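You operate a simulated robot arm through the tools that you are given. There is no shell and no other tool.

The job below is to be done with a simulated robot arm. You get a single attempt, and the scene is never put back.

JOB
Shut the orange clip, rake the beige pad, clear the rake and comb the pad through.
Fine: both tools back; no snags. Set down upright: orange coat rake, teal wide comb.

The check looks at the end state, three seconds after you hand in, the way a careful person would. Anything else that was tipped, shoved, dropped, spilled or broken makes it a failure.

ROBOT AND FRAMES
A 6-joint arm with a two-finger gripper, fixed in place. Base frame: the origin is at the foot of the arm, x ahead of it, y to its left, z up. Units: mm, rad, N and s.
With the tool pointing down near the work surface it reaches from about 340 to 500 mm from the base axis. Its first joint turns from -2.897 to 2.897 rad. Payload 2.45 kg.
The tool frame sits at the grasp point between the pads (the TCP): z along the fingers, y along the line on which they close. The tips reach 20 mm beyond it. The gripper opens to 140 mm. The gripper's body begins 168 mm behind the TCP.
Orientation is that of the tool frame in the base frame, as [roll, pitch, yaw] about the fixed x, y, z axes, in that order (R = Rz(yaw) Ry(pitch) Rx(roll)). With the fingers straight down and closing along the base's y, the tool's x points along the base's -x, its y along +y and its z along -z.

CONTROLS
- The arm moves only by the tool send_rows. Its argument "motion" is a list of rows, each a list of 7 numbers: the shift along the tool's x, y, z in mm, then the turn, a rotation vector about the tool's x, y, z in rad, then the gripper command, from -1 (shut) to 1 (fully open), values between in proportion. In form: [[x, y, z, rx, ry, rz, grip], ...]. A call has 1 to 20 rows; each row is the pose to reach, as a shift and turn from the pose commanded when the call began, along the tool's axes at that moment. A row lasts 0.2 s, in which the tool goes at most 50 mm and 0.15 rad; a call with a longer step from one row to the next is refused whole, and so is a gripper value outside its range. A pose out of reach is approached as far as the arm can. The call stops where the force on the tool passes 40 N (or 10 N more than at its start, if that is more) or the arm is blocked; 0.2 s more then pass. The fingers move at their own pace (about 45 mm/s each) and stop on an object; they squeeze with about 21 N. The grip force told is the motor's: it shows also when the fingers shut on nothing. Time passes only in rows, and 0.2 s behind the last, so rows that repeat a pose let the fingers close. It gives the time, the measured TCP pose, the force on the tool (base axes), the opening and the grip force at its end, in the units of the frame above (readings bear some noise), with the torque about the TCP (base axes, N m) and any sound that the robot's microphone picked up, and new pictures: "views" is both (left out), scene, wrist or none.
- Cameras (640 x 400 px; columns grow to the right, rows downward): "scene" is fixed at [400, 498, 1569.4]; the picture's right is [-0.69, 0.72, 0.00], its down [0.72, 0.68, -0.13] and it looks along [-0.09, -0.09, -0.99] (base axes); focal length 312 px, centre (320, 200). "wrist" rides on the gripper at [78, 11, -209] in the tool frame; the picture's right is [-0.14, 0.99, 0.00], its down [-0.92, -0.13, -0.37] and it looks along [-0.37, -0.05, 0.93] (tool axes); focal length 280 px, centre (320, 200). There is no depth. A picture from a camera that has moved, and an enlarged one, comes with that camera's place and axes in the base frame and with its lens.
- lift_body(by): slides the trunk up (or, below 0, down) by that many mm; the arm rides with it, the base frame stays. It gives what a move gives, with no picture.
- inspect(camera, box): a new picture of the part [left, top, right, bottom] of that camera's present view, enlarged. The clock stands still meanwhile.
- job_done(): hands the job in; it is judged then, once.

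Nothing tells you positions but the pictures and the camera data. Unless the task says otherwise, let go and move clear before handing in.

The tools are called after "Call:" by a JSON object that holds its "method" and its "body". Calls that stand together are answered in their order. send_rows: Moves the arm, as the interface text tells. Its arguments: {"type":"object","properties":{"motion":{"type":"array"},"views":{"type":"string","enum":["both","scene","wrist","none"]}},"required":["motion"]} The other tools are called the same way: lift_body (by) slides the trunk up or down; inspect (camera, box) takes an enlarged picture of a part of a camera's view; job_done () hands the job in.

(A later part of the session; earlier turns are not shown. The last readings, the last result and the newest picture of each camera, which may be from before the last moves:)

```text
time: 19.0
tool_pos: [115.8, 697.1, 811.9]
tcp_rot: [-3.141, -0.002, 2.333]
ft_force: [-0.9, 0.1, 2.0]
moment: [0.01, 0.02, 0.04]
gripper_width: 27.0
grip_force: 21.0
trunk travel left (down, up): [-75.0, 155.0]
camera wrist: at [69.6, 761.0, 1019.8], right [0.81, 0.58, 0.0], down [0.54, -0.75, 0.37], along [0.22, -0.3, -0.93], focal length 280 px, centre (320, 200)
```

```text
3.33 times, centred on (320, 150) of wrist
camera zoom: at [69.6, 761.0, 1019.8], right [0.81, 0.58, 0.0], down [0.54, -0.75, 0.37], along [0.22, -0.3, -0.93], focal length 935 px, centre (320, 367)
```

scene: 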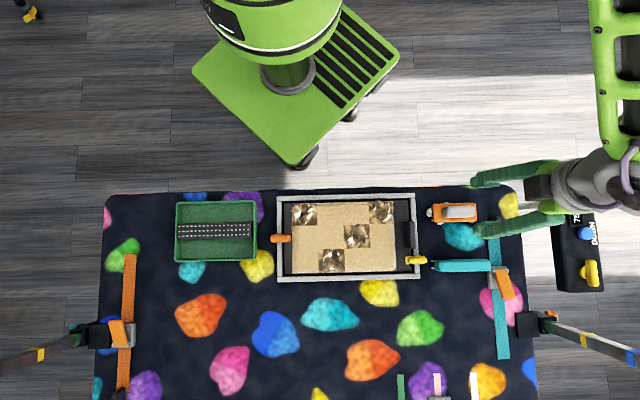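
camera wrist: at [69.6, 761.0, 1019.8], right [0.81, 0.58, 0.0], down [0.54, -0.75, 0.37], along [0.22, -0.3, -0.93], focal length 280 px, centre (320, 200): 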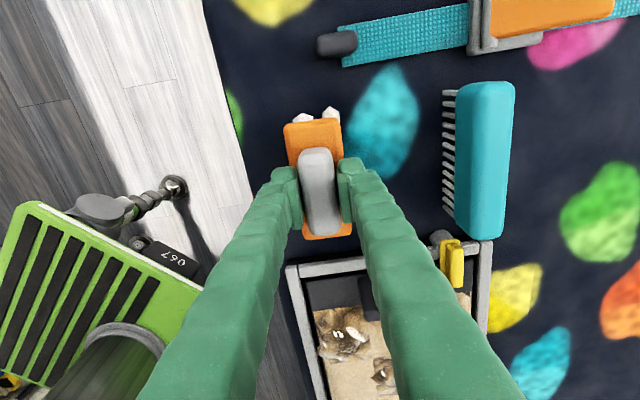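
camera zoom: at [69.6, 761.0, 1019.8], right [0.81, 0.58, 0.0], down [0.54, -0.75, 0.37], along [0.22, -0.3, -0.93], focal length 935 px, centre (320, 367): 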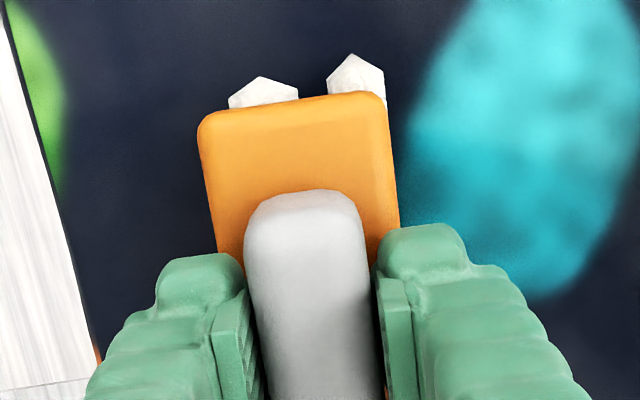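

Firm grip (27 mm). I note the rest pose for returning it: TCP ≈ (115.8, 697.1, 811.9), yaw 2.333. Now lifting the rake straight up.

Call:
{"method": "send_rows", "body": {"motion": [[0, 0, -5, 0, 0, 0, -1], [0, 0, -15, 0, 0, 0, -1], [0, 0, -30, 0, 0, 0, -1], [0, 0, -50, 0, 0, 0, -1], [0, 0, -75, 0, 0, 0, -1], [0, 0, -90, 0, 0, 0, -1]], "views": "both"}}

Call:
{"method": "inspect", "body": {"camera": "wrist", "box": [260, 90, 380, 210]}}

Call:
{"method": "inspect", "body": {"camera": "scene", "box": [400, 160, 520, 260]}}

```text
time: 20.4
tool_pos: [114.0, 697.5, 901.4]
tcp_rot: [3.141, -0.001, 2.332]
ft_force: [-0.1, 0.1, 0.2]
moment: [-0.03, -0.01, 0.0]
gripper_width: 0.0
grip_force: 21.2
trunk travel left (down, up): [-75.0, 155.0]
camera wrist: at [68.9, 761.4, 1109.7], right [0.81, 0.58, 0.0], down [0.54, -0.76, 0.37], along [0.22, -0.3, -0.93], focal length 280 px, centre (320, 200)
```

scene: 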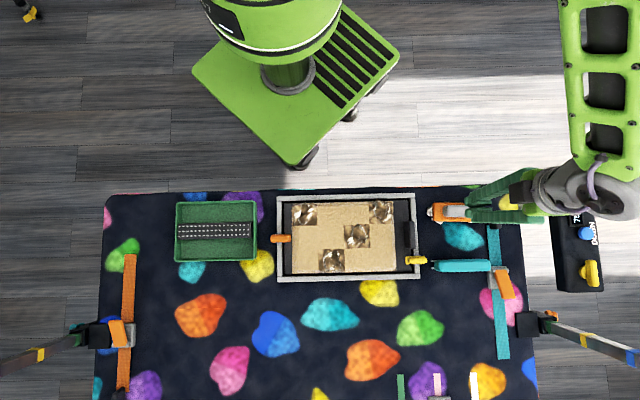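
wrist: 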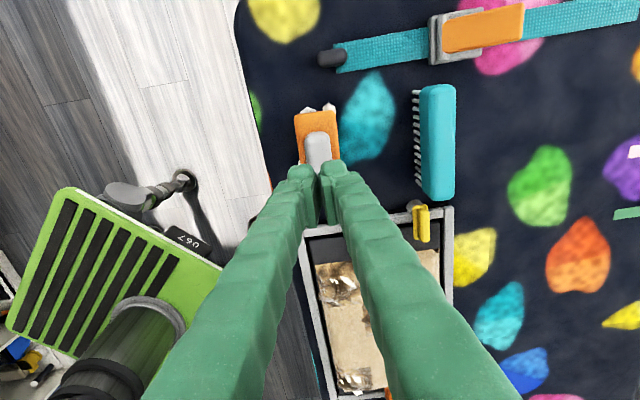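

```text
3.33 times, centred on (320, 150) of wrist
camera zoom: at [68.9, 761.4, 1109.7], right [0.81, 0.58, 0.0], down [0.54, -0.76, 0.37], along [0.22, -0.3, -0.93], focal length 935 px, centre (320, 367)
```

zoom: 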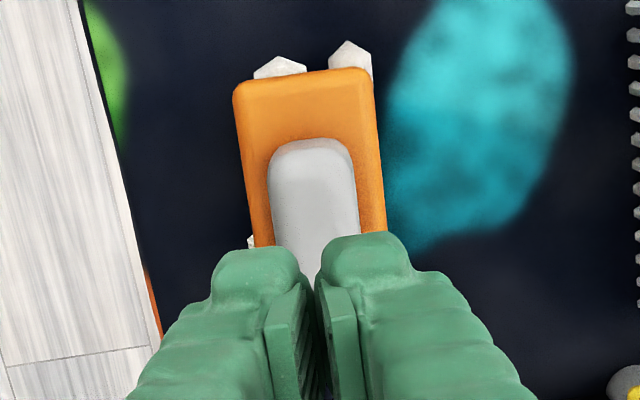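

```text
4.00 times, centred on (460, 210) of scene
camera zoom: at [400.0, 498.0, 1569.4], right [-0.69, 0.72, 0.0], down [0.72, 0.68, -0.13], along [-0.09, -0.09, -0.99], focal length 1248 px, centre (-240, 160)
```

zoom: 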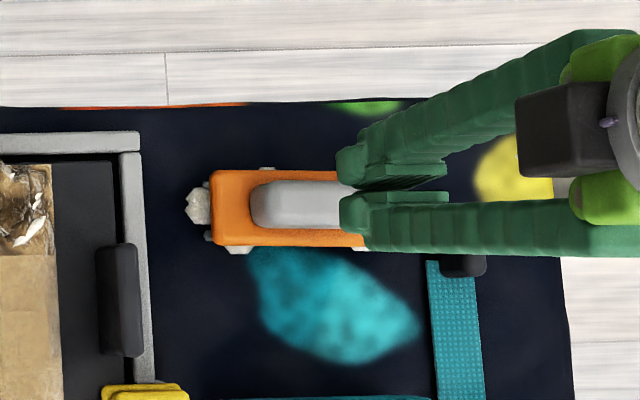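

The grip was too shallow and slipped off; the rake is still standing in place. I'll reopen, go lower and grip deeper.

Call:
{"method": "send_rows", "body": {"motion": [[0, 0, 0, 0, 0, 0, -0.2], [0, 0, 0, 0, 0, 0, -0.2], [0, 0, 0, 0, 0, 0, -0.2], [0, 0, 30, 0, 0, 0, -0.2], [0, 0, 60, 0, 0, 0, -0.2], [0, 0, 80, 0, 0, 0, -0.2], [0, 0, 90, 0, 0, 0, -0.2], [0, 0, 93, 0, 0, 0, -0.2], [0, 0, 95, 0, 0, 0, -0.2]], "views": "wrist"}}

Call:
{"method": "inspect", "body": {"camera": "wrist", "box": [260, 90, 380, 210]}}

```text
time: 22.4
tool_pos: [114.9, 699.0, 805.1]
tcp_rot: [-3.141, -0.001, 2.332]
ft_force: [0.2, -0.8, 0.5]
moment: [0.02, 0.01, -0.02]
gripper_width: 55.7
grip_force: 0.0
trunk travel left (down, up): [-75.0, 155.0]
camera wrist: at [69.0, 760.8, 1014.3], right [0.81, 0.58, 0.0], down [0.54, -0.75, 0.37], along [0.22, -0.3, -0.93], focal length 280 px, centre (320, 200)
```

wrist: 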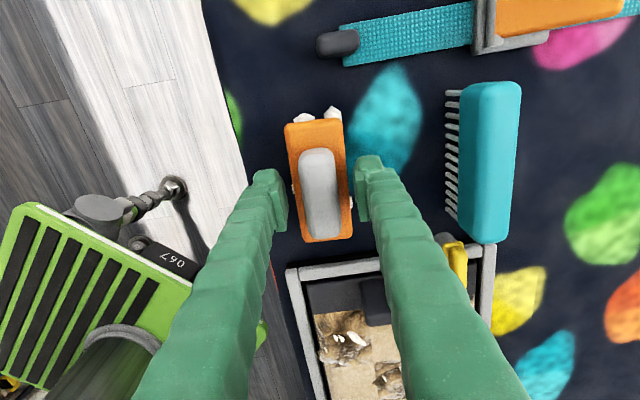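

```text
3.33 times, centred on (320, 150) of wrist
camera zoom: at [69.0, 760.8, 1014.3], right [0.81, 0.58, 0.0], down [0.54, -0.75, 0.37], along [0.22, -0.3, -0.93], focal length 935 px, centre (320, 367)
```

zoom: 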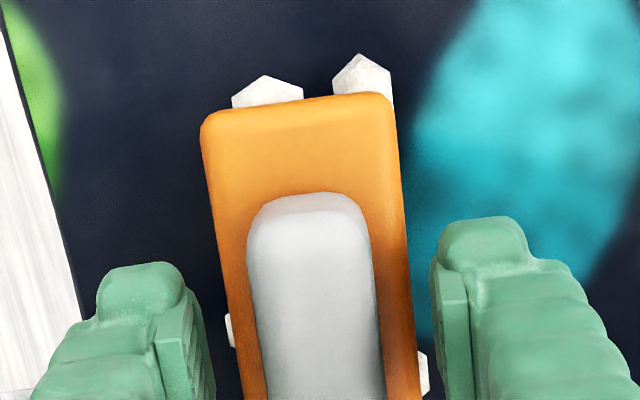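

Call:
{"method": "send_rows", "body": {"motion": [[0, 0, 2, 0, 0, 0, -0.3], [0, 0, 2, 0, 0, 0, -0.6], [0, 0, 2, 0, 0, 0, -1], [0, 0, 2, 0, 0, 0, -1], [0, 0, 2, 0, 0, 0, -1], [0, 0, 2, 0, 0, 0, -1]], "views": "wrist"}}

Call:
{"method": "inspect", "body": {"camera": "wrist", "box": [260, 90, 380, 210]}}

```text
time: 23.8
tool_pos: [114.8, 698.6, 807.9]
tcp_rot: [3.134, -0.006, 2.332]
ft_force: [-1.2, 3.6, 38.8]
moment: [-0.11, 0.11, -0.09]
gripper_width: 27.0
grip_force: 20.4
trunk travel left (down, up): [-75.0, 155.0]
camera wrist: at [68.6, 760.3, 1016.5], right [0.81, 0.58, 0.0], down [0.54, -0.76, 0.36], along [0.22, -0.29, -0.93], focal length 280 px, centre (320, 200)
```

wrist: 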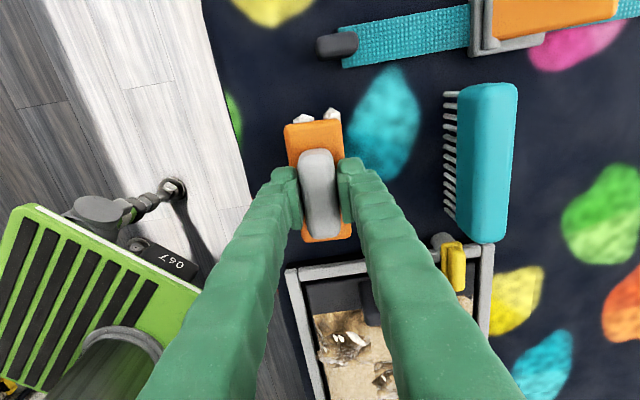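

```text
3.33 times, centred on (320, 150) of wrist
camera zoom: at [68.6, 760.3, 1016.5], right [0.81, 0.58, 0.0], down [0.54, -0.76, 0.36], along [0.22, -0.29, -0.93], focal length 935 px, centre (320, 367)
```

zoom: 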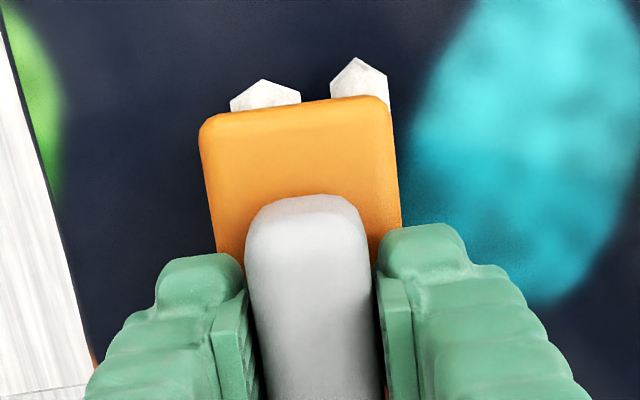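

The fingertips are now resting on the rake's body (deepest possible grip) and pressing down ~39 N. I'll relieve that pressure and then test a slow lift in small steps, watching the weight.

Call:
{"method": "send_rows", "body": {"motion": [[0, 0, -2, 0, 0, 0, -1], [0, 0, -4, 0, 0, 0, -1], [0, 0, -4, 0, 0, 0, -1], [0, 0, -4, 0, 0, 0, -1]], "views": "none"}}

```text
time: 24.8
tool_pos: [114.3, 697.1, 808.6]
tcp_rot: [3.141, 0.0, 2.332]
ft_force: [-0.3, 7.0, 14.4]
moment: [0.34, 0.15, -0.05]
gripper_width: 26.7
grip_force: 20.9
trunk travel left (down, up): [-75.0, 155.0]
```

Call:
{"method": "send_rows", "body": {"motion": [[0, 0, -1, 0, 0, 0, -1], [0, 0, -2, 0, 0, 0, -1], [0, 0, -2, 0, 0, 0, -1]], "views": "none"}}

```text
time: 25.6
tool_pos: [115.1, 696.3, 808.6]
tcp_rot: [-3.138, 0.001, 2.331]
ft_force: [0.2, 0.6, -0.1]
moment: [0.0, 0.0, -0.02]
gripper_width: 26.9
grip_force: 21.0
trunk travel left (down, up): [-75.0, 155.0]
```

Call:
{"method": "send_rows", "body": {"motion": [[0, 0, -1, 0, 0, 0, -1], [0, 0, -2, 0, 0, 0, -1], [0, 0, -3, 0, 0, 0, -1]], "views": "none"}}

```text
time: 26.4
tool_pos: [115.9, 696.5, 812.7]
tcp_rot: [3.142, 0.0, 2.332]
ft_force: [-0.3, -0.5, -1.0]
moment: [0.0, 0.04, 0.04]
gripper_width: 26.9
grip_force: 20.8
trunk travel left (down, up): [-75.0, 155.0]
```

Call:
{"method": "send_rows", "body": {"motion": [[0, 0, -2, 0, 0, 0, -1], [0, 0, -4, 0, 0, 0, -1], [0, 0, -6, 0, 0, 0, -1]], "views": "wrist"}}

Call:
{"method": "inspect", "body": {"camera": "wrist", "box": [260, 90, 380, 210]}}

```text
time: 27.2
tool_pos: [114.6, 696.5, 819.0]
tcp_rot: [3.141, -0.001, 2.333]
ft_force: [0.8, -0.1, -1.1]
moment: [-0.02, 0.01, -0.04]
gripper_width: 27.1
grip_force: 20.9
trunk travel left (down, up): [-75.0, 155.0]
camera wrist: at [69.1, 761.5, 1027.3], right [0.81, 0.58, 0.0], down [0.54, -0.75, 0.37], along [0.22, -0.3, -0.93], focal length 280 px, centre (320, 200)
```

wrist: 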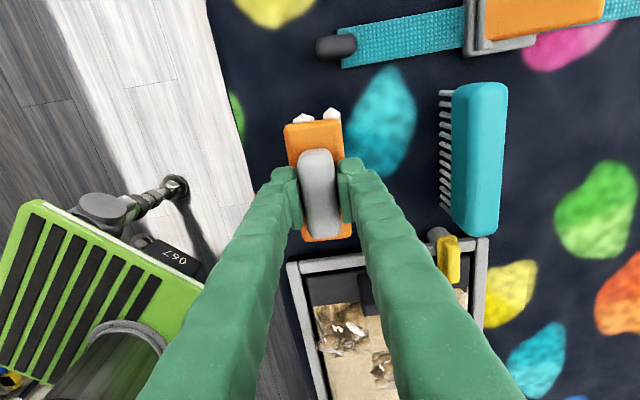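

```text
3.33 times, centred on (320, 150) of wrist
camera zoom: at [69.1, 761.5, 1027.3], right [0.81, 0.58, 0.0], down [0.54, -0.75, 0.37], along [0.22, -0.3, -0.93], focal length 935 px, centre (320, 367)
```

zoom: 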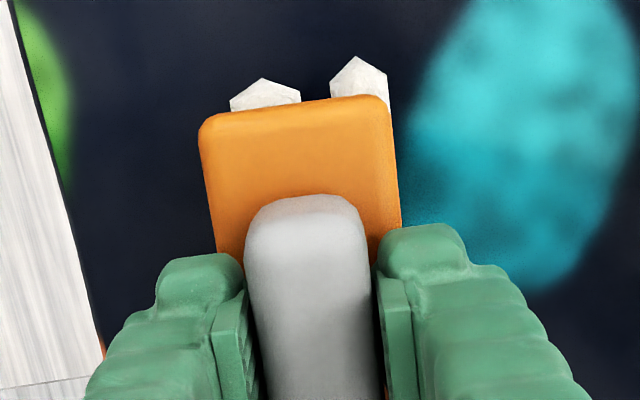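

The rake now moves with the hand (weight ~1 N). Continuing the lift gently.

Call:
{"method": "send_rows", "body": {"motion": [[0, 0, -4, 0, 0, 0, -1], [0, 0, -10, 0, 0, 0, -1], [0, 0, -18, 0, 0, 0, -1], [0, 0, -28, 0, 0, 0, -1], [0, 0, -38, 0, 0, 0, -1], [0, 0, -48, 0, 0, 0, -1], [0, 0, -56, 0, 0, 0, -1], [0, 0, -60, 0, 0, 0, -1]], "views": "both"}}

Call:
{"method": "inspect", "body": {"camera": "wrist", "box": [260, 90, 380, 210]}}

Call:
{"method": "inspect", "body": {"camera": "scene", "box": [400, 160, 520, 260]}}

```text
time: 29.0
tool_pos: [116.3, 698.6, 878.9]
tcp_rot: [-3.14, -0.001, 2.33]
ft_force: [-0.1, -0.9, -0.9]
moment: [-0.01, 0.01, -0.02]
gripper_width: 26.8
grip_force: 20.9
trunk travel left (down, up): [-75.0, 155.0]
camera wrist: at [68.9, 761.3, 1087.6], right [0.81, 0.58, 0.0], down [0.54, -0.75, 0.37], along [0.22, -0.3, -0.93], focal length 280 px, centre (320, 200)
```

scene: 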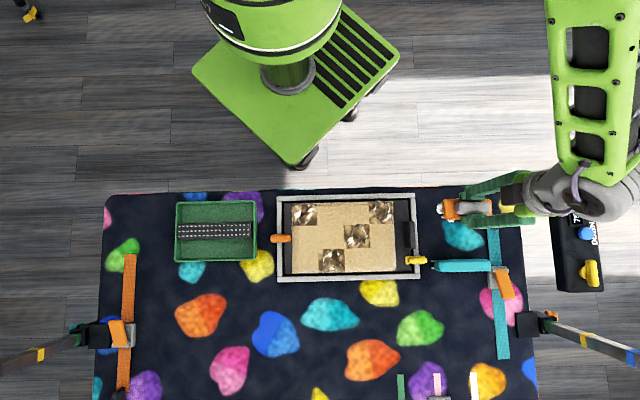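
wrist: 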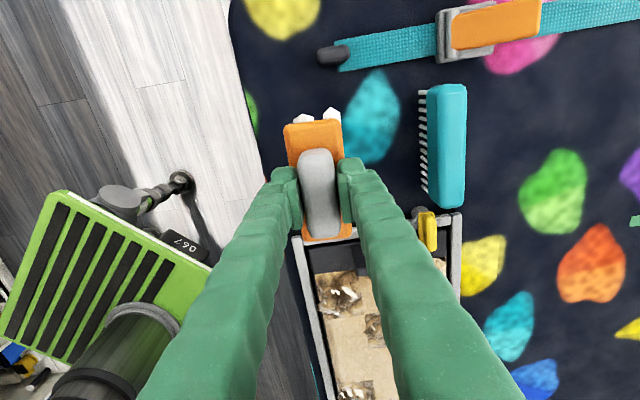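

```text
3.33 times, centred on (320, 150) of wrist
camera zoom: at [68.9, 761.3, 1087.6], right [0.81, 0.58, 0.0], down [0.54, -0.75, 0.37], along [0.22, -0.3, -0.93], focal length 935 px, centre (320, 367)
```

zoom: 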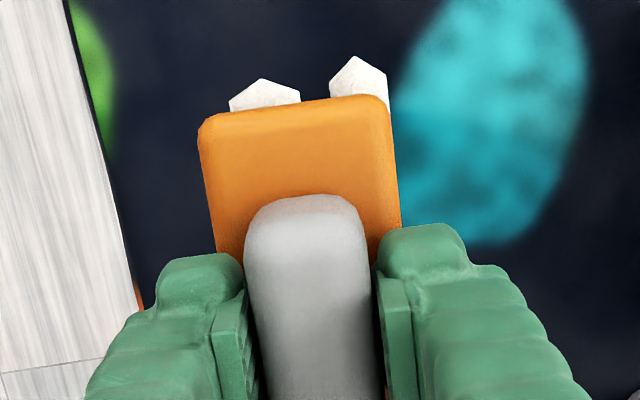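

```text
4.00 times, centred on (460, 210) of scene
camera zoom: at [400.0, 498.0, 1569.4], right [-0.69, 0.72, 0.0], down [0.72, 0.68, -0.13], along [-0.09, -0.09, -0.99], focal length 1248 px, centre (-240, 160)
```

zoom: 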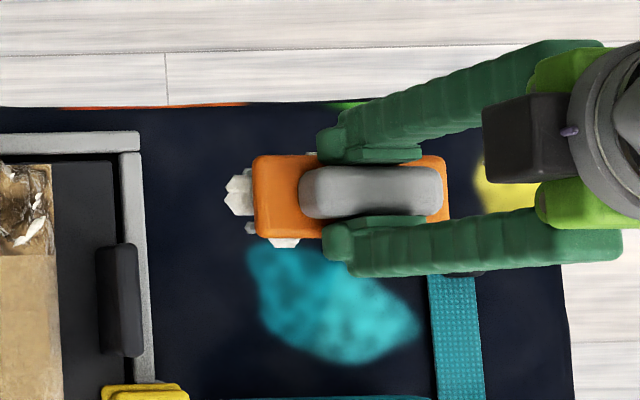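

Rake is held securely. Now carrying it at height to above the right-hand columns of the pad (start of first stroke).

Call:
{"method": "send_rows", "body": {"motion": [[-20, 0, 0, 0, 0, 0, -1], [-50, -1, 0, 0, 0, 0, -1], [-85, -2, 0, 0, 0, 0, -1], [-120, -3, 0, 0, 0, 0, -1], [-155, -4, 0, 0, 0, 0, -1], [-185, -5, 0, 0, 0, 0, -1], [-205, -5, 0, 0, 0, 0, -1], [-211, -5, 0, 0, 0, 0, -1]], "views": "both"}}

Call:
{"method": "inspect", "body": {"camera": "scene", "box": [270, 160, 430, 290]}}

Call:
{"method": "inspect", "body": {"camera": "wrist", "box": [220, 60, 460, 300]}}

```text
time: 30.8
tool_pos: [258.1, 540.0, 878.6]
tcp_rot: [3.141, 0.001, 2.33]
ft_force: [0.3, 0.5, -1.2]
moment: [-0.01, 0.01, 0.02]
gripper_width: 27.0
grip_force: 20.6
trunk travel left (down, up): [-75.0, 155.0]
camera wrist: at [210.9, 604.6, 1087.3], right [0.81, 0.58, 0.0], down [0.54, -0.75, 0.37], along [0.21, -0.3, -0.93], focal length 280 px, centre (320, 200)
```

scene: 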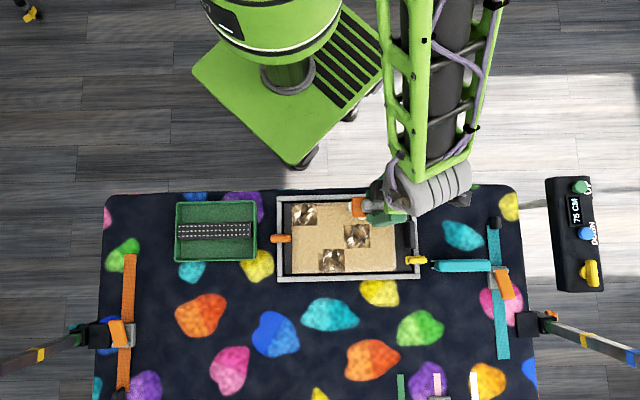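
wrist: 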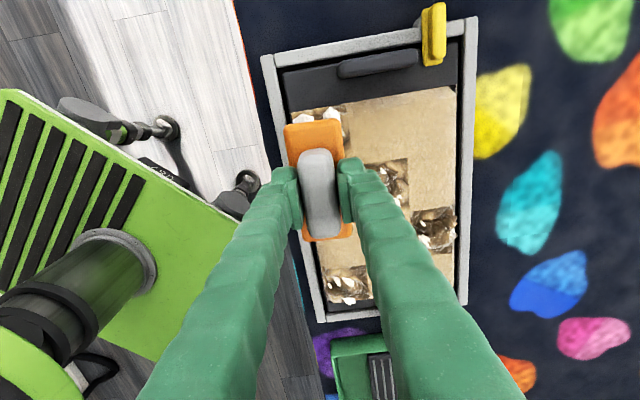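

```text
3.08 times, centred on (350, 225) of scene
camera zoom: at [400.0, 498.0, 1569.4], right [-0.69, 0.72, 0.0], down [0.72, 0.68, -0.13], along [-0.09, -0.09, -0.99], focal length 960 px, centre (228, 123)
```

zoom: 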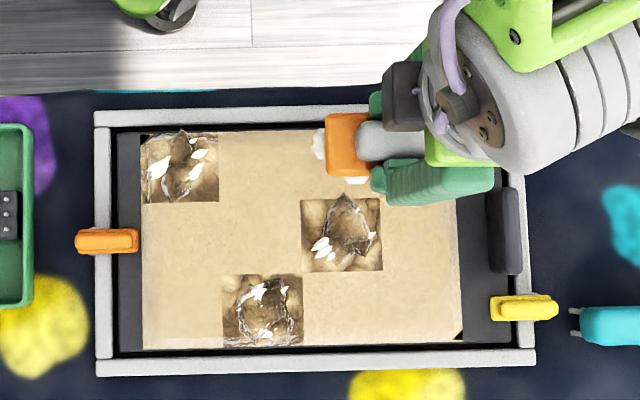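

```text
1.67 times, centred on (340, 180) of wrist
camera zoom: at [210.9, 604.6, 1087.3], right [0.81, 0.58, 0.0], down [0.54, -0.75, 0.37], along [0.21, -0.3, -0.93], focal length 467 px, centre (287, 233)
```

zoom: 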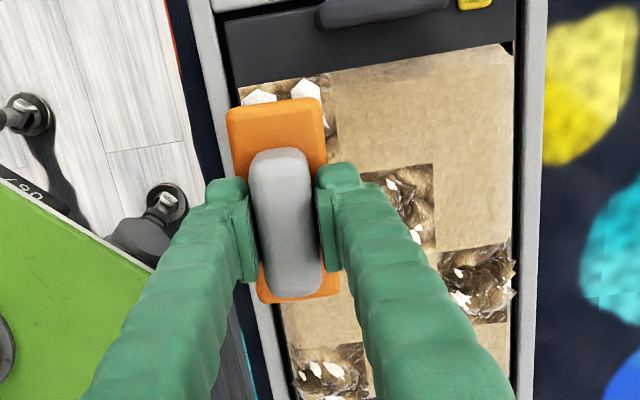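

The rake is over the start of the right columns (pad centre ≈ (354.5, 536.5), z≈775). Lowering toward the pad in stages to feel for contact.

Call:
{"method": "send_rows", "body": {"motion": [[0, 0, 15, 0, 0, 0, -1], [0, 0, 28, 0, 0, 0, -1], [0, 0, 36, 0, 0, 0, -1], [0, 0, 40, 0, 0, 0, -1]], "views": "none"}}

Call:
{"method": "send_rows", "body": {"motion": [[0, 0, 2, 0, 0, 0, -1], [0, 0, 4, 0, 0, 0, -1]], "views": "none"}}

Call:
{"method": "send_rows", "body": {"motion": [[0, 0, 2, 0, 0, 0, -1], [0, 0, 3, 0, 0, 0, -1]], "views": "none"}}

```text
time: 31.9
tool_pos: [258.4, 542.0, 842.8]
tcp_rot: [3.138, -0.001, 2.332]
ft_force: [-3.0, -6.8, 20.7]
moment: [-0.3, 0.14, 0.01]
gripper_width: 27.0
grip_force: 21.3
trunk travel left (down, up): [-75.0, 155.0]
stopped in row 4: the force on the tool passed its limit at 42 N (the readings are from after the stop); the commanded pose is now the measured one
```

```text
time: 32.3
tool_pos: [256.6, 543.3, 843.8]
tcp_rot: [3.135, -0.002, 2.33]
ft_force: [-1.6, -7.7, 20.5]
moment: [-0.32, 0.08, 0.07]
gripper_width: 27.1
grip_force: 20.8
trunk travel left (down, up): [-75.0, 155.0]
stopped in row 2: the force on the tool passed its limit at 43 N (the readings are from after the stop); the commanded pose is now the measured one
```

```text
time: 32.8
tool_pos: [258.6, 544.3, 844.0]
tcp_rot: [3.137, -0.002, 2.334]
ft_force: [-2.0, -7.5, 20.5]
moment: [-0.38, 0.15, 0.04]
gripper_width: 27.0
grip_force: 21.1
trunk travel left (down, up): [-75.0, 155.0]
stopped in row 2: the force on the tool passed its limit at 42 N (the readings are from after the stop); the commanded pose is now the measured one
```

Contact came earlier than expected, around TCP z≈843 with 20+ N. I'll back off and look at what is touching.

Call:
{"method": "send_rows", "body": {"motion": [[0, 0, -2, 0, 0, 0, -1], [0, 0, -6, 0, 0, 0, -1]], "views": "both"}}

Call:
{"method": "inspect", "body": {"camera": "scene", "box": [330, 180, 430, 260]}}

Call:
{"method": "inspect", "body": {"camera": "wrist", "box": [220, 60, 460, 300]}}

```text
time: 33.4
tool_pos: [258.5, 543.5, 848.7]
tcp_rot: [3.136, -0.002, 2.331]
ft_force: [0.4, -0.3, -1.0]
moment: [0.0, -0.04, 0.0]
gripper_width: 26.7
grip_force: 21.3
trunk travel left (down, up): [-75.0, 155.0]
camera wrist: at [211.5, 606.6, 1056.1], right [0.81, 0.58, 0.01], down [0.54, -0.76, 0.37], along [0.22, -0.29, -0.93], focal length 280 px, centre (320, 200)
```

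scene: 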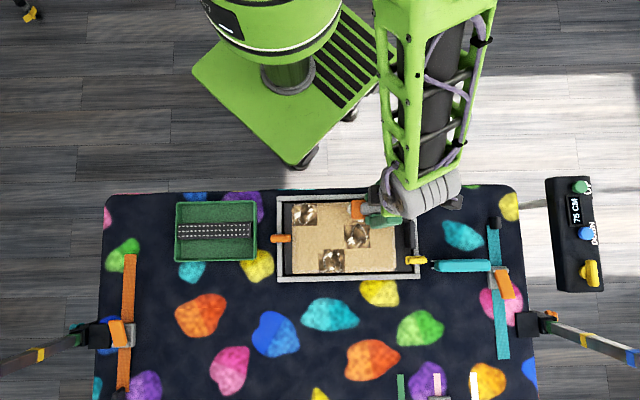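
wrist: 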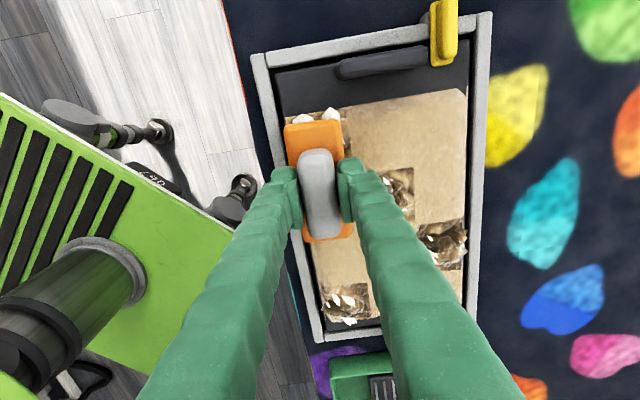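

```text
5.00 times, centred on (380, 220) of scene
camera zoom: at [400.0, 498.0, 1569.4], right [-0.69, 0.72, 0.0], down [0.72, 0.68, -0.13], along [-0.09, -0.09, -0.99], focal length 1560 px, centre (20, 100)
```

zoom: 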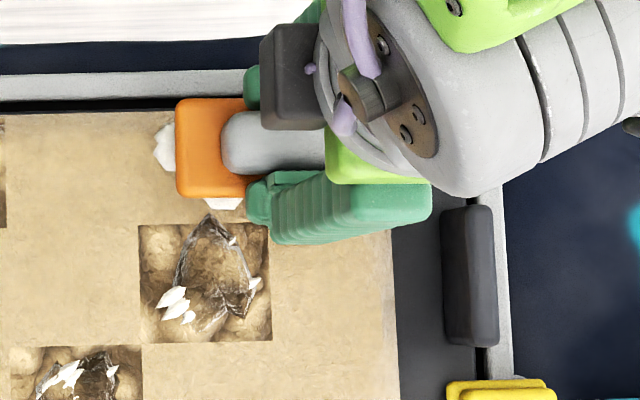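

```text
1.67 times, centred on (340, 180) of wrist
camera zoom: at [211.5, 606.6, 1056.1], right [0.81, 0.58, 0.01], down [0.54, -0.76, 0.37], along [0.22, -0.29, -0.93], focal length 467 px, centre (287, 233)
```

zoom: 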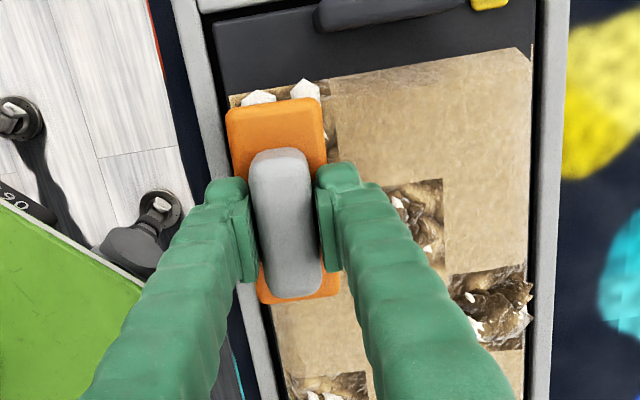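

Contact was with the pad itself (pad top ≈35 mm above the table; contact TCP z ≈ 844), and nothing has shifted. I'll ease down to a light touch.

Call:
{"method": "send_rows", "body": {"motion": [[0, 0, 1.5, 0, 0, 0, -1], [0, 0, 3, 0, 0, 0, -1]], "views": "none"}}

```text
time: 34.0
tool_pos: [258.0, 544.7, 845.1]
tcp_rot: [3.137, -0.002, 2.332]
ft_force: [-0.6, -0.2, -1.8]
moment: [0.01, 0.0, -0.02]
gripper_width: 26.8
grip_force: 20.9
trunk travel left (down, up): [-75.0, 155.0]
```

Call:
{"method": "send_rows", "body": {"motion": [[0, 0, 1, 0, 0, 0, -1], [0, 0, 1, 0, 0, 0, -1]], "views": "none"}}

```text
time: 34.6
tool_pos: [256.6, 545.2, 843.4]
tcp_rot: [3.137, -0.003, 2.332]
ft_force: [-0.7, -0.7, 2.8]
moment: [-0.08, 0.06, 0.03]
gripper_width: 26.9
grip_force: 21.3
trunk travel left (down, up): [-75.0, 155.0]
```

Light contact (~4 N). Now a slow short first part of the stroke along the pad's short axis, checking forces and pictures.

Call:
{"method": "send_rows", "body": {"motion": [[0, 3, 0, 0, 0, 0, -1], [0, 8, 0, 0, 0, 0, -1], [0, 14, 0, 0, 0, 0, -1], [0, 20, 0, 0, 0, 0, -1], [0, 26, 0, 0, 0, 0, -1], [0, 32, 0, 0, 0, 0, -1]], "views": "both"}}

Call:
{"method": "inspect", "body": {"camera": "scene", "box": [280, 180, 430, 290]}}

Call:
{"method": "inspect", "body": {"camera": "wrist", "box": [220, 60, 460, 300]}}

```text
time: 36.0
tool_pos: [281.3, 565.7, 843.7]
tcp_rot: [3.137, -0.001, 2.33]
ft_force: [-3.3, -2.8, 6.5]
moment: [-0.14, 0.15, -0.06]
gripper_width: 26.7
grip_force: 21.4
trunk travel left (down, up): [-75.0, 155.0]
camera wrist: at [234.3, 628.6, 1052.6], right [0.81, 0.58, 0.0], down [0.54, -0.76, 0.37], along [0.22, -0.29, -0.93], focal length 280 px, centre (320, 200)
```

scene: 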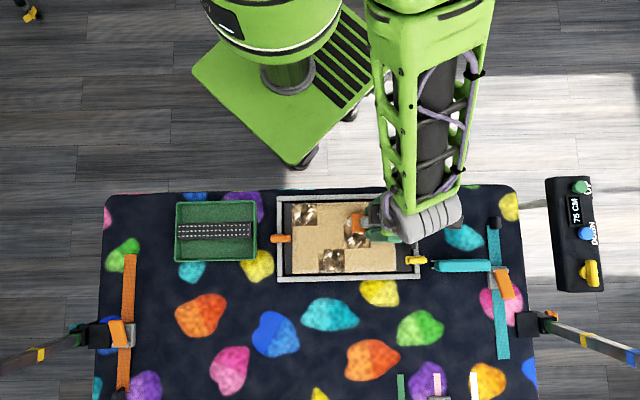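
wrist: 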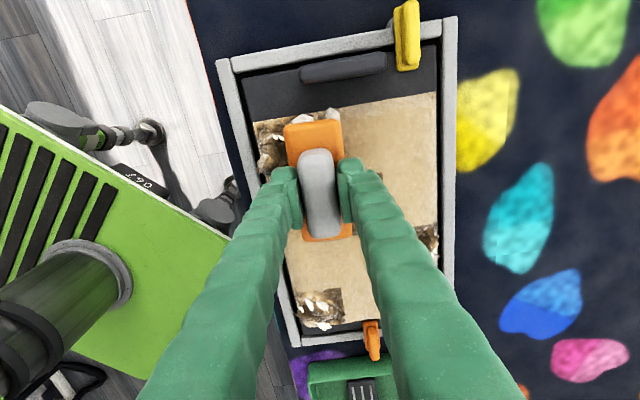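

```text
3.64 times, centred on (355, 235) of scene
camera zoom: at [400.0, 498.0, 1569.4], right [-0.69, 0.72, 0.0], down [0.72, 0.68, -0.13], along [-0.09, -0.09, -0.99], focal length 1135 px, centre (193, 73)
```

zoom: 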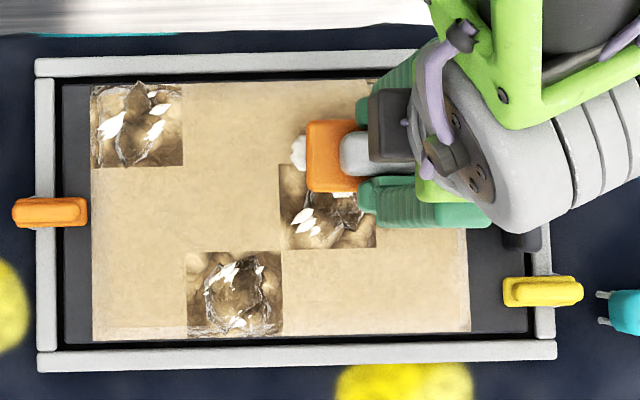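

```text
1.67 times, centred on (340, 180) of wrist
camera zoom: at [234.3, 628.6, 1052.6], right [0.81, 0.58, 0.0], down [0.54, -0.76, 0.37], along [0.22, -0.29, -0.93], focal length 467 px, centre (287, 233)
```

zoom: 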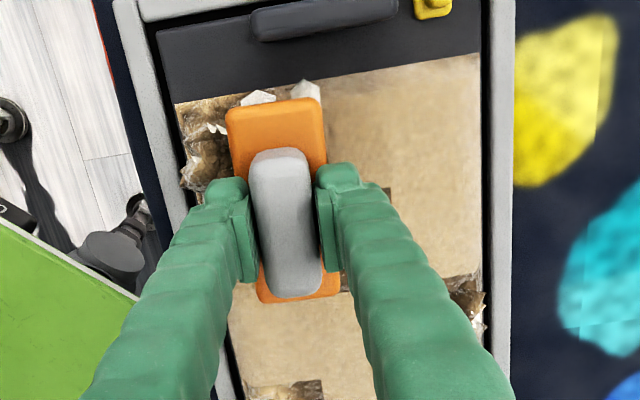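

No snags; smooth drag (~7 N down, ~4 N friction). Continuing the stroke to the far side.

Call:
{"method": "send_rows", "body": {"motion": [[0, 6, 0, 0, 0, 0, -1], [0, 12, 0, 0, 0, 0, -1], [0, 18, 0, 0, 0, 0, -1], [0, 24, 0, 0, 0, 0, -1], [0, 30, 0, 0, 0, 0, -1], [0, 36, 0, 0, 0, 0, -1], [0, 42, 0, 0, 0, 0, -1], [0, 48, 0, 0, 0, 0, -1]], "views": "none"}}

```text
time: 37.8
tool_pos: [315.0, 600.6, 843.5]
tcp_rot: [3.136, -0.003, 2.331]
ft_force: [-2.2, -1.3, 5.2]
moment: [-0.14, 0.11, -0.06]
gripper_width: 27.1
grip_force: 20.9
trunk travel left (down, up): [-75.0, 155.0]
```

Call:
{"method": "send_rows", "body": {"motion": [[0, 6, 0, 0, 0, 0, -1], [0, 12, 0, 0, 0, 0, -1], [0, 18, 0, 0, 0, 0, -1], [0, 24, 0, 0, 0, 0, -1], [0, 30, 0, 0, 0, 0, -1], [0, 36, 0, 0, 0, 0, -1], [0, 42, 0, 0, 0, 0, -1], [0, 46, 0, 0, 0, 0, -1]], "views": "both"}}

Call:
{"method": "inspect", "body": {"camera": "scene", "box": [280, 180, 430, 290]}}

Call:
{"method": "inspect", "body": {"camera": "wrist", "box": [160, 60, 400, 300]}}

```text
time: 39.6
tool_pos: [349.9, 630.9, 844.6]
tcp_rot: [3.138, -0.003, 2.331]
ft_force: [0.4, 0.1, -0.6]
moment: [-0.03, 0.05, -0.02]
gripper_width: 26.8
grip_force: 20.9
trunk travel left (down, up): [-75.0, 155.0]
camera wrist: at [303.2, 694.1, 1052.7], right [0.81, 0.58, 0.0], down [0.54, -0.76, 0.37], along [0.22, -0.3, -0.93], focal length 280 px, centre (320, 200)
```

scene: 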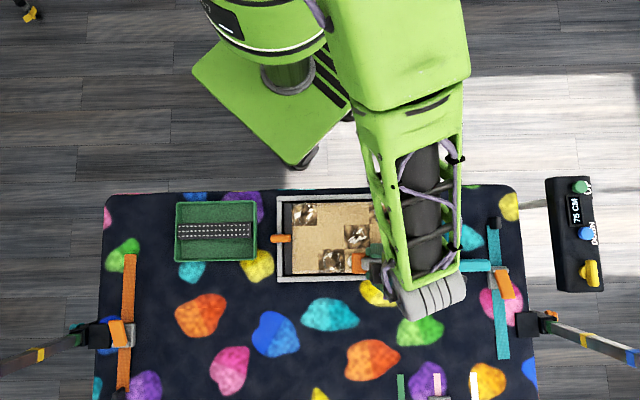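
wrist: 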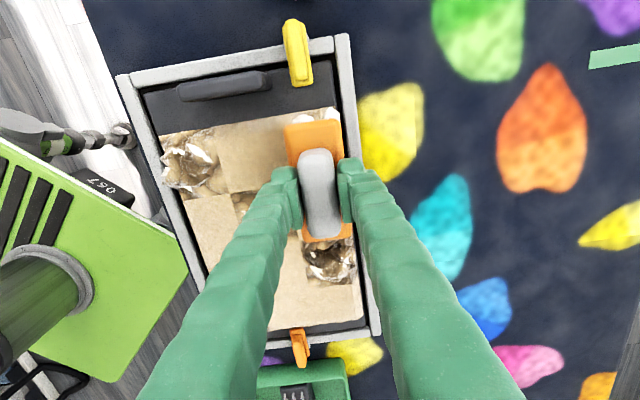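

```text
3.64 times, centred on (355, 235) of scene
camera zoom: at [400.0, 498.0, 1569.4], right [-0.69, 0.72, 0.0], down [0.72, 0.68, -0.13], along [-0.09, -0.09, -0.99], focal length 1135 px, centre (193, 73)
```

zoom: 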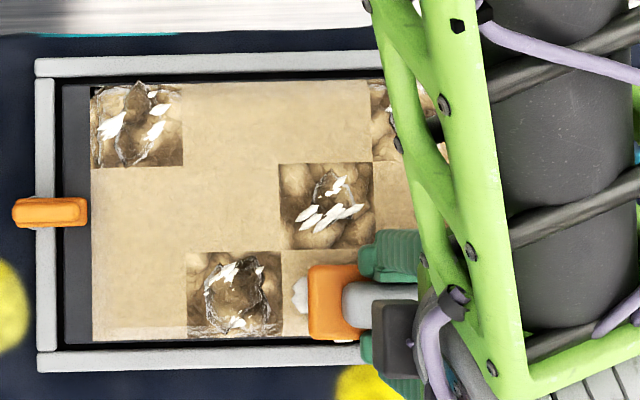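

```text
1.67 times, centred on (280, 180) of wrist
camera zoom: at [303.2, 694.1, 1052.7], right [0.81, 0.58, 0.0], down [0.54, -0.76, 0.37], along [0.22, -0.3, -0.93], focal length 467 px, centre (387, 233)
```

zoom: 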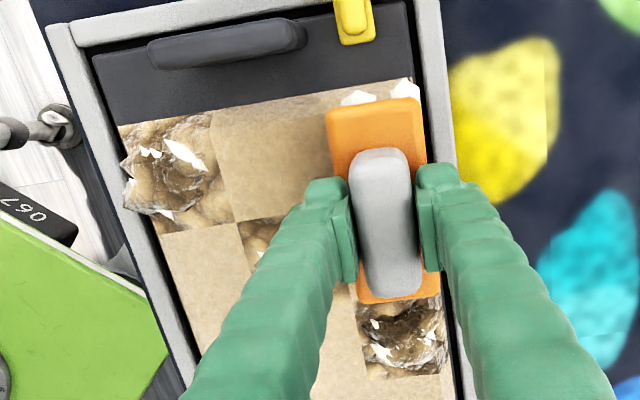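

The stroke altered the middle tuft (and likely the top-right one), and there's no contact now over bare pad, so the tufts stand proud. I'll lower here to find the bare pad level.

Call:
{"method": "send_rows", "body": {"motion": [[0, 0, 1, 0, 0, 0, -1], [0, 0, 2, 0, 0, 0, -1]], "views": "none"}}

```text
time: 40.2
tool_pos: [349.0, 631.9, 844.2]
tcp_rot: [3.135, -0.003, 2.332]
ft_force: [0.1, -3.2, 13.3]
moment: [-0.34, 0.02, 0.02]
gripper_width: 26.9
grip_force: 20.8
trunk travel left (down, up): [-75.0, 155.0]
```

Bare pad contact is at essentially the same height (~843). I'll lift, return to the start side over the middle columns, and check the pad's look.

Call:
{"method": "send_rows", "body": {"motion": [[0, 0, -8, 0, 0, 0, -1], [0, 0, -22, 0, 0, 0, -1], [-18, -31, -22, 0, 0, 0, -1], [-37, -63, -22, 0, 0, 0, -1], [-56, -95, -22, 0, 0, 0, -1], [-70, -118, -22, 0, 0, 0, -1], [-74, -126, -22, 0, 0, 0, -1]], "views": "both"}}

Call:
{"method": "inspect", "body": {"camera": "scene", "box": [280, 180, 430, 290]}}

Call:
{"method": "inspect", "body": {"camera": "wrist", "box": [220, 0, 500, 240]}}

```text
time: 41.8
tool_pos: [308.9, 491.3, 862.0]
tcp_rot: [3.138, -0.001, 2.332]
ft_force: [0.0, -0.4, -0.2]
moment: [0.02, -0.06, 0.0]
gripper_width: 26.8
grip_force: 21.7
trunk travel left (down, up): [-75.0, 155.0]
camera wrist: at [262.4, 554.0, 1071.7], right [0.81, 0.58, 0.0], down [0.54, -0.76, 0.37], along [0.22, -0.3, -0.93], focal length 280 px, centre (320, 200)
```

scene: 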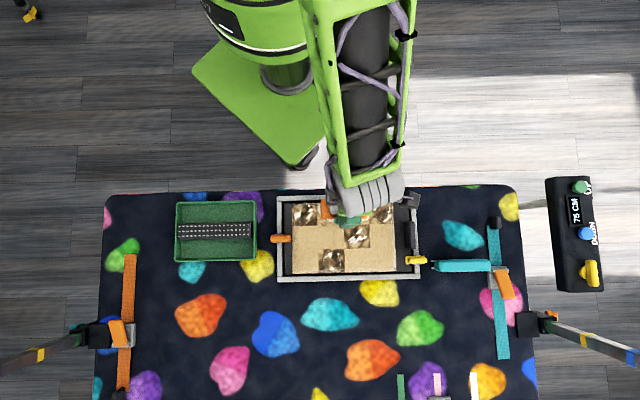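
wrist: 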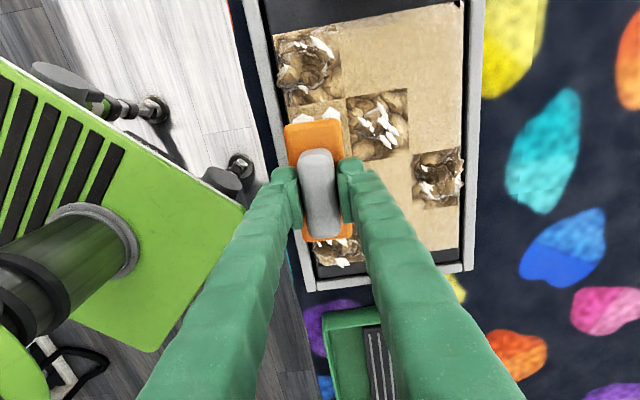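

```text
3.64 times, centred on (355, 235) of scene
camera zoom: at [400.0, 498.0, 1569.4], right [-0.69, 0.72, 0.0], down [0.72, 0.68, -0.13], along [-0.09, -0.09, -0.99], focal length 1135 px, centre (193, 73)
```

zoom: 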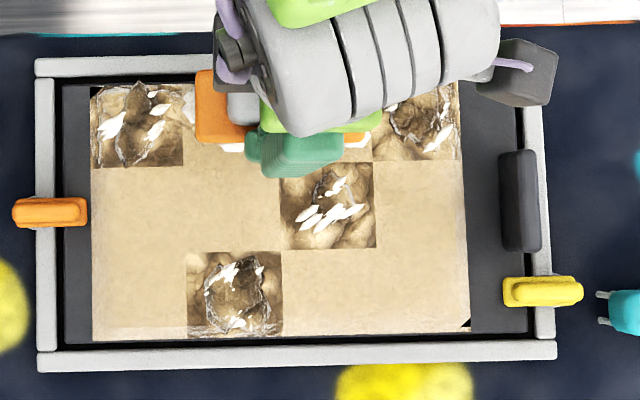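

```text
1.67 times, centred on (360, 120) of wrist
camera zoom: at [262.4, 554.0, 1071.7], right [0.81, 0.58, 0.0], down [0.54, -0.76, 0.37], along [0.22, -0.3, -0.93], focal length 467 px, centre (253, 333)
```

zoom: 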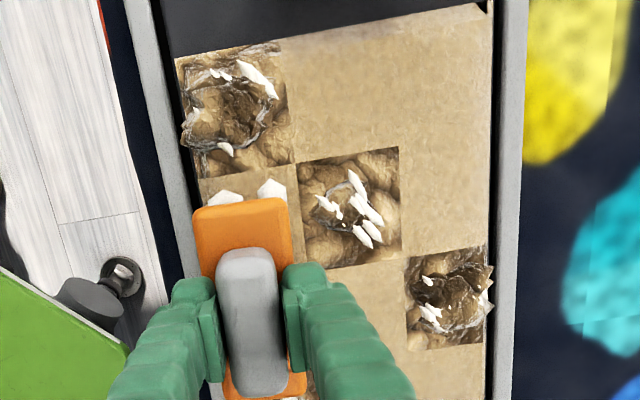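

The middle tuft has visibly shrunk. Now stroke B over the middle columns; lowering to light contact.

Call:
{"method": "send_rows", "body": {"motion": [[0, 0, 8, 0, 0, 0, -1], [0, 0, 14, 0, 0, 0, -1], [0, 0, 17, 0, 0, 0, -1], [0, 0, 18, 0, 0, 0, -1]], "views": "none"}}

```text
time: 42.8
tool_pos: [307.8, 490.9, 846.5]
tcp_rot: [3.136, -0.003, 2.331]
ft_force: [-0.3, -0.2, -1.5]
moment: [0.01, -0.01, -0.01]
gripper_width: 27.0
grip_force: 21.2
trunk travel left (down, up): [-75.0, 155.0]
```

Call:
{"method": "send_rows", "body": {"motion": [[0, 0, 1, 0, 0, 0, -1], [0, 0, 2, 0, 0, 0, -1], [0, 0, 2.5, 0, 0, 0, -1]], "views": "none"}}

```text
time: 43.6
tool_pos: [310.0, 490.9, 844.0]
tcp_rot: [3.135, -0.002, 2.332]
ft_force: [-0.3, -1.9, 13.9]
moment: [-0.2, 0.12, 0.03]
gripper_width: 26.9
grip_force: 21.0
trunk travel left (down, up): [-75.0, 155.0]
```

Call:
{"method": "send_rows", "body": {"motion": [[0, 0, -0.6, 0, 0, 0, -1], [0, 4, -0.6, 0, 0, 0, -1], [0, 10, -0.6, 0, 0, 0, -1], [0, 16, -0.6, 0, 0, 0, -1], [0, 22, -0.6, 0, 0, 0, -1], [0, 28, -0.6, 0, 0, 0, -1], [0, 34, -0.6, 0, 0, 0, -1], [0, 40, -0.6, 0, 0, 0, -1], [0, 46, -0.6, 0, 0, 0, -1], [0, 52, -0.6, 0, 0, 0, -1], [0, 58, -0.6, 0, 0, 0, -1], [0, 64, -0.6, 0, 0, 0, -1]], "views": "both"}}

Call:
{"method": "inspect", "body": {"camera": "scene", "box": [280, 180, 430, 290]}}

Call:
{"method": "inspect", "body": {"camera": "wrist", "box": [160, 0, 440, 240]}}

```text
time: 46.2
tool_pos: [356.2, 534.3, 843.9]
tcp_rot: [3.138, -0.001, 2.334]
ft_force: [-0.8, -0.9, 3.6]
moment: [-0.07, 0.08, -0.03]
gripper_width: 26.5
grip_force: 21.0
trunk travel left (down, up): [-75.0, 155.0]
camera wrist: at [309.1, 597.6, 1052.6], right [0.81, 0.58, 0.0], down [0.54, -0.76, 0.37], along [0.22, -0.29, -0.93], focal length 280 px, centre (320, 200)
```

scene: 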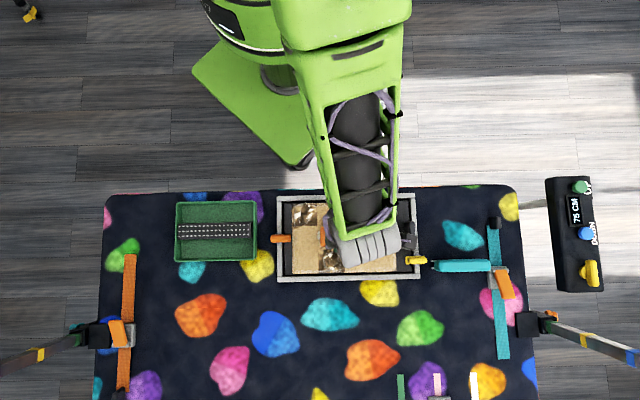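
wrist: 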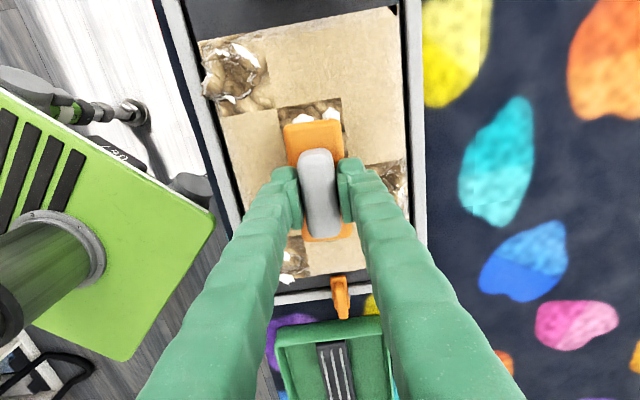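

```text
3.64 times, centred on (355, 235) of scene
camera zoom: at [400.0, 498.0, 1569.4], right [-0.69, 0.72, 0.0], down [0.72, 0.68, -0.13], along [-0.09, -0.09, -0.99], focal length 1135 px, centre (193, 73)
```

zoom: 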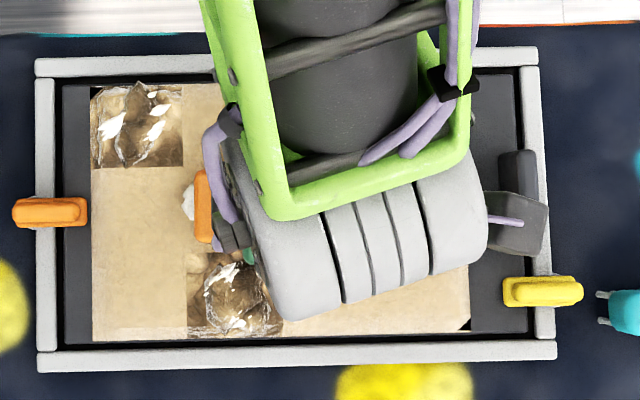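

```text
1.67 times, centred on (300, 120) of wrist
camera zoom: at [309.1, 597.6, 1052.6], right [0.81, 0.58, 0.0], down [0.54, -0.76, 0.37], along [0.22, -0.29, -0.93], focal length 467 px, centre (353, 333)
```

zoom: 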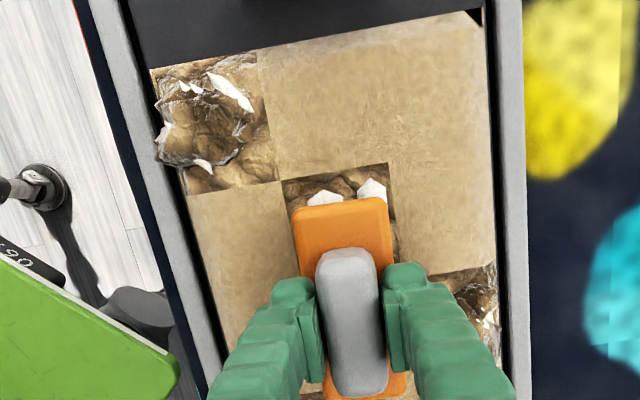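

Call:
{"method": "send_rows", "body": {"motion": [[0, 6, 0.4, 0, 0, 0, -1], [0, 12, 0.5, 0, 0, 0, -1], [0, 18, 0.6, 0, 0, 0, -1], [0, 24, 0.7, 0, 0, 0, -1], [0, 30, 0.8, 0, 0, 0, -1], [0, 36, 0.8, 0, 0, 0, -1], [0, 42, 0.9, 0, 0, 0, -1], [0, 48, 0.9, 0, 0, 0, -1], [0, 54, 1, 0, 0, 0, -1], [0, 60, 1, 0, 0, 0, -1], [0, 64, 1, 0, 0, 0, -1]], "views": "both"}}

Call:
{"method": "inspect", "body": {"camera": "scene", "box": [280, 180, 430, 290]}}

Call:
{"method": "inspect", "body": {"camera": "wrist", "box": [120, 40, 400, 280]}}

```text
time: 48.6
tool_pos: [400.8, 578.6, 843.2]
tcp_rot: [3.136, -0.002, 2.332]
ft_force: [-3.5, -4.1, 13.1]
moment: [-0.15, 0.16, 0.0]
gripper_width: 27.0
grip_force: 21.3
trunk travel left (down, up): [-75.0, 155.0]
camera wrist: at [354.7, 641.3, 1052.5], right [0.81, 0.58, 0.01], down [0.54, -0.76, 0.37], along [0.22, -0.29, -0.93], focal length 280 px, centre (320, 200)
```

scene: 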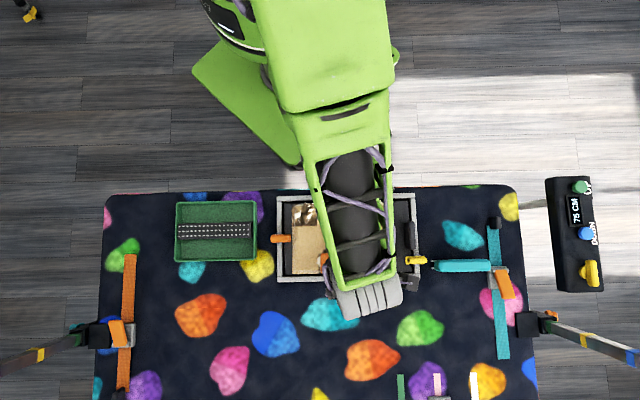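
wrist: 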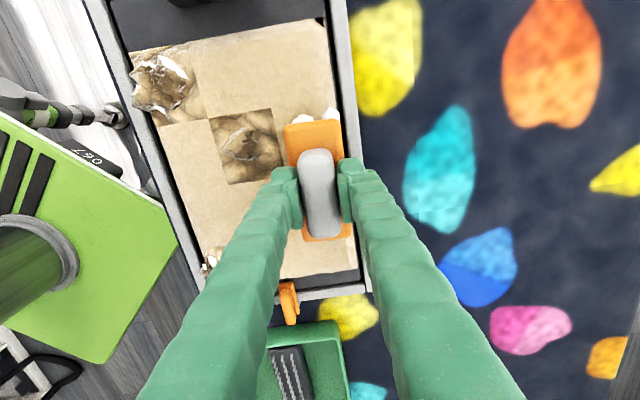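

```text
3.64 times, centred on (355, 235) of scene
camera zoom: at [400.0, 498.0, 1569.4], right [-0.69, 0.72, 0.0], down [0.72, 0.68, -0.13], along [-0.09, -0.09, -0.99], focal length 1135 px, centre (193, 73)
```

zoom: 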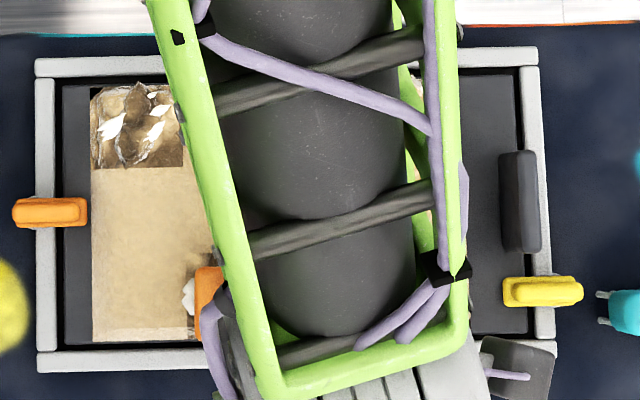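

```text
1.67 times, centred on (260, 160) of wrist
camera zoom: at [354.7, 641.3, 1052.5], right [0.81, 0.58, 0.01], down [0.54, -0.76, 0.37], along [0.22, -0.29, -0.93], focal length 467 px, centre (420, 267)
```

zoom: 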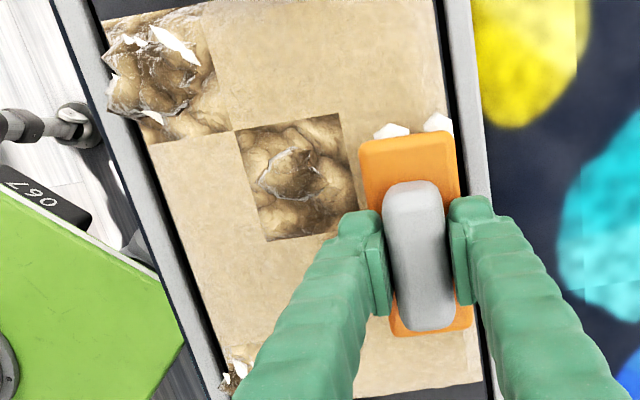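

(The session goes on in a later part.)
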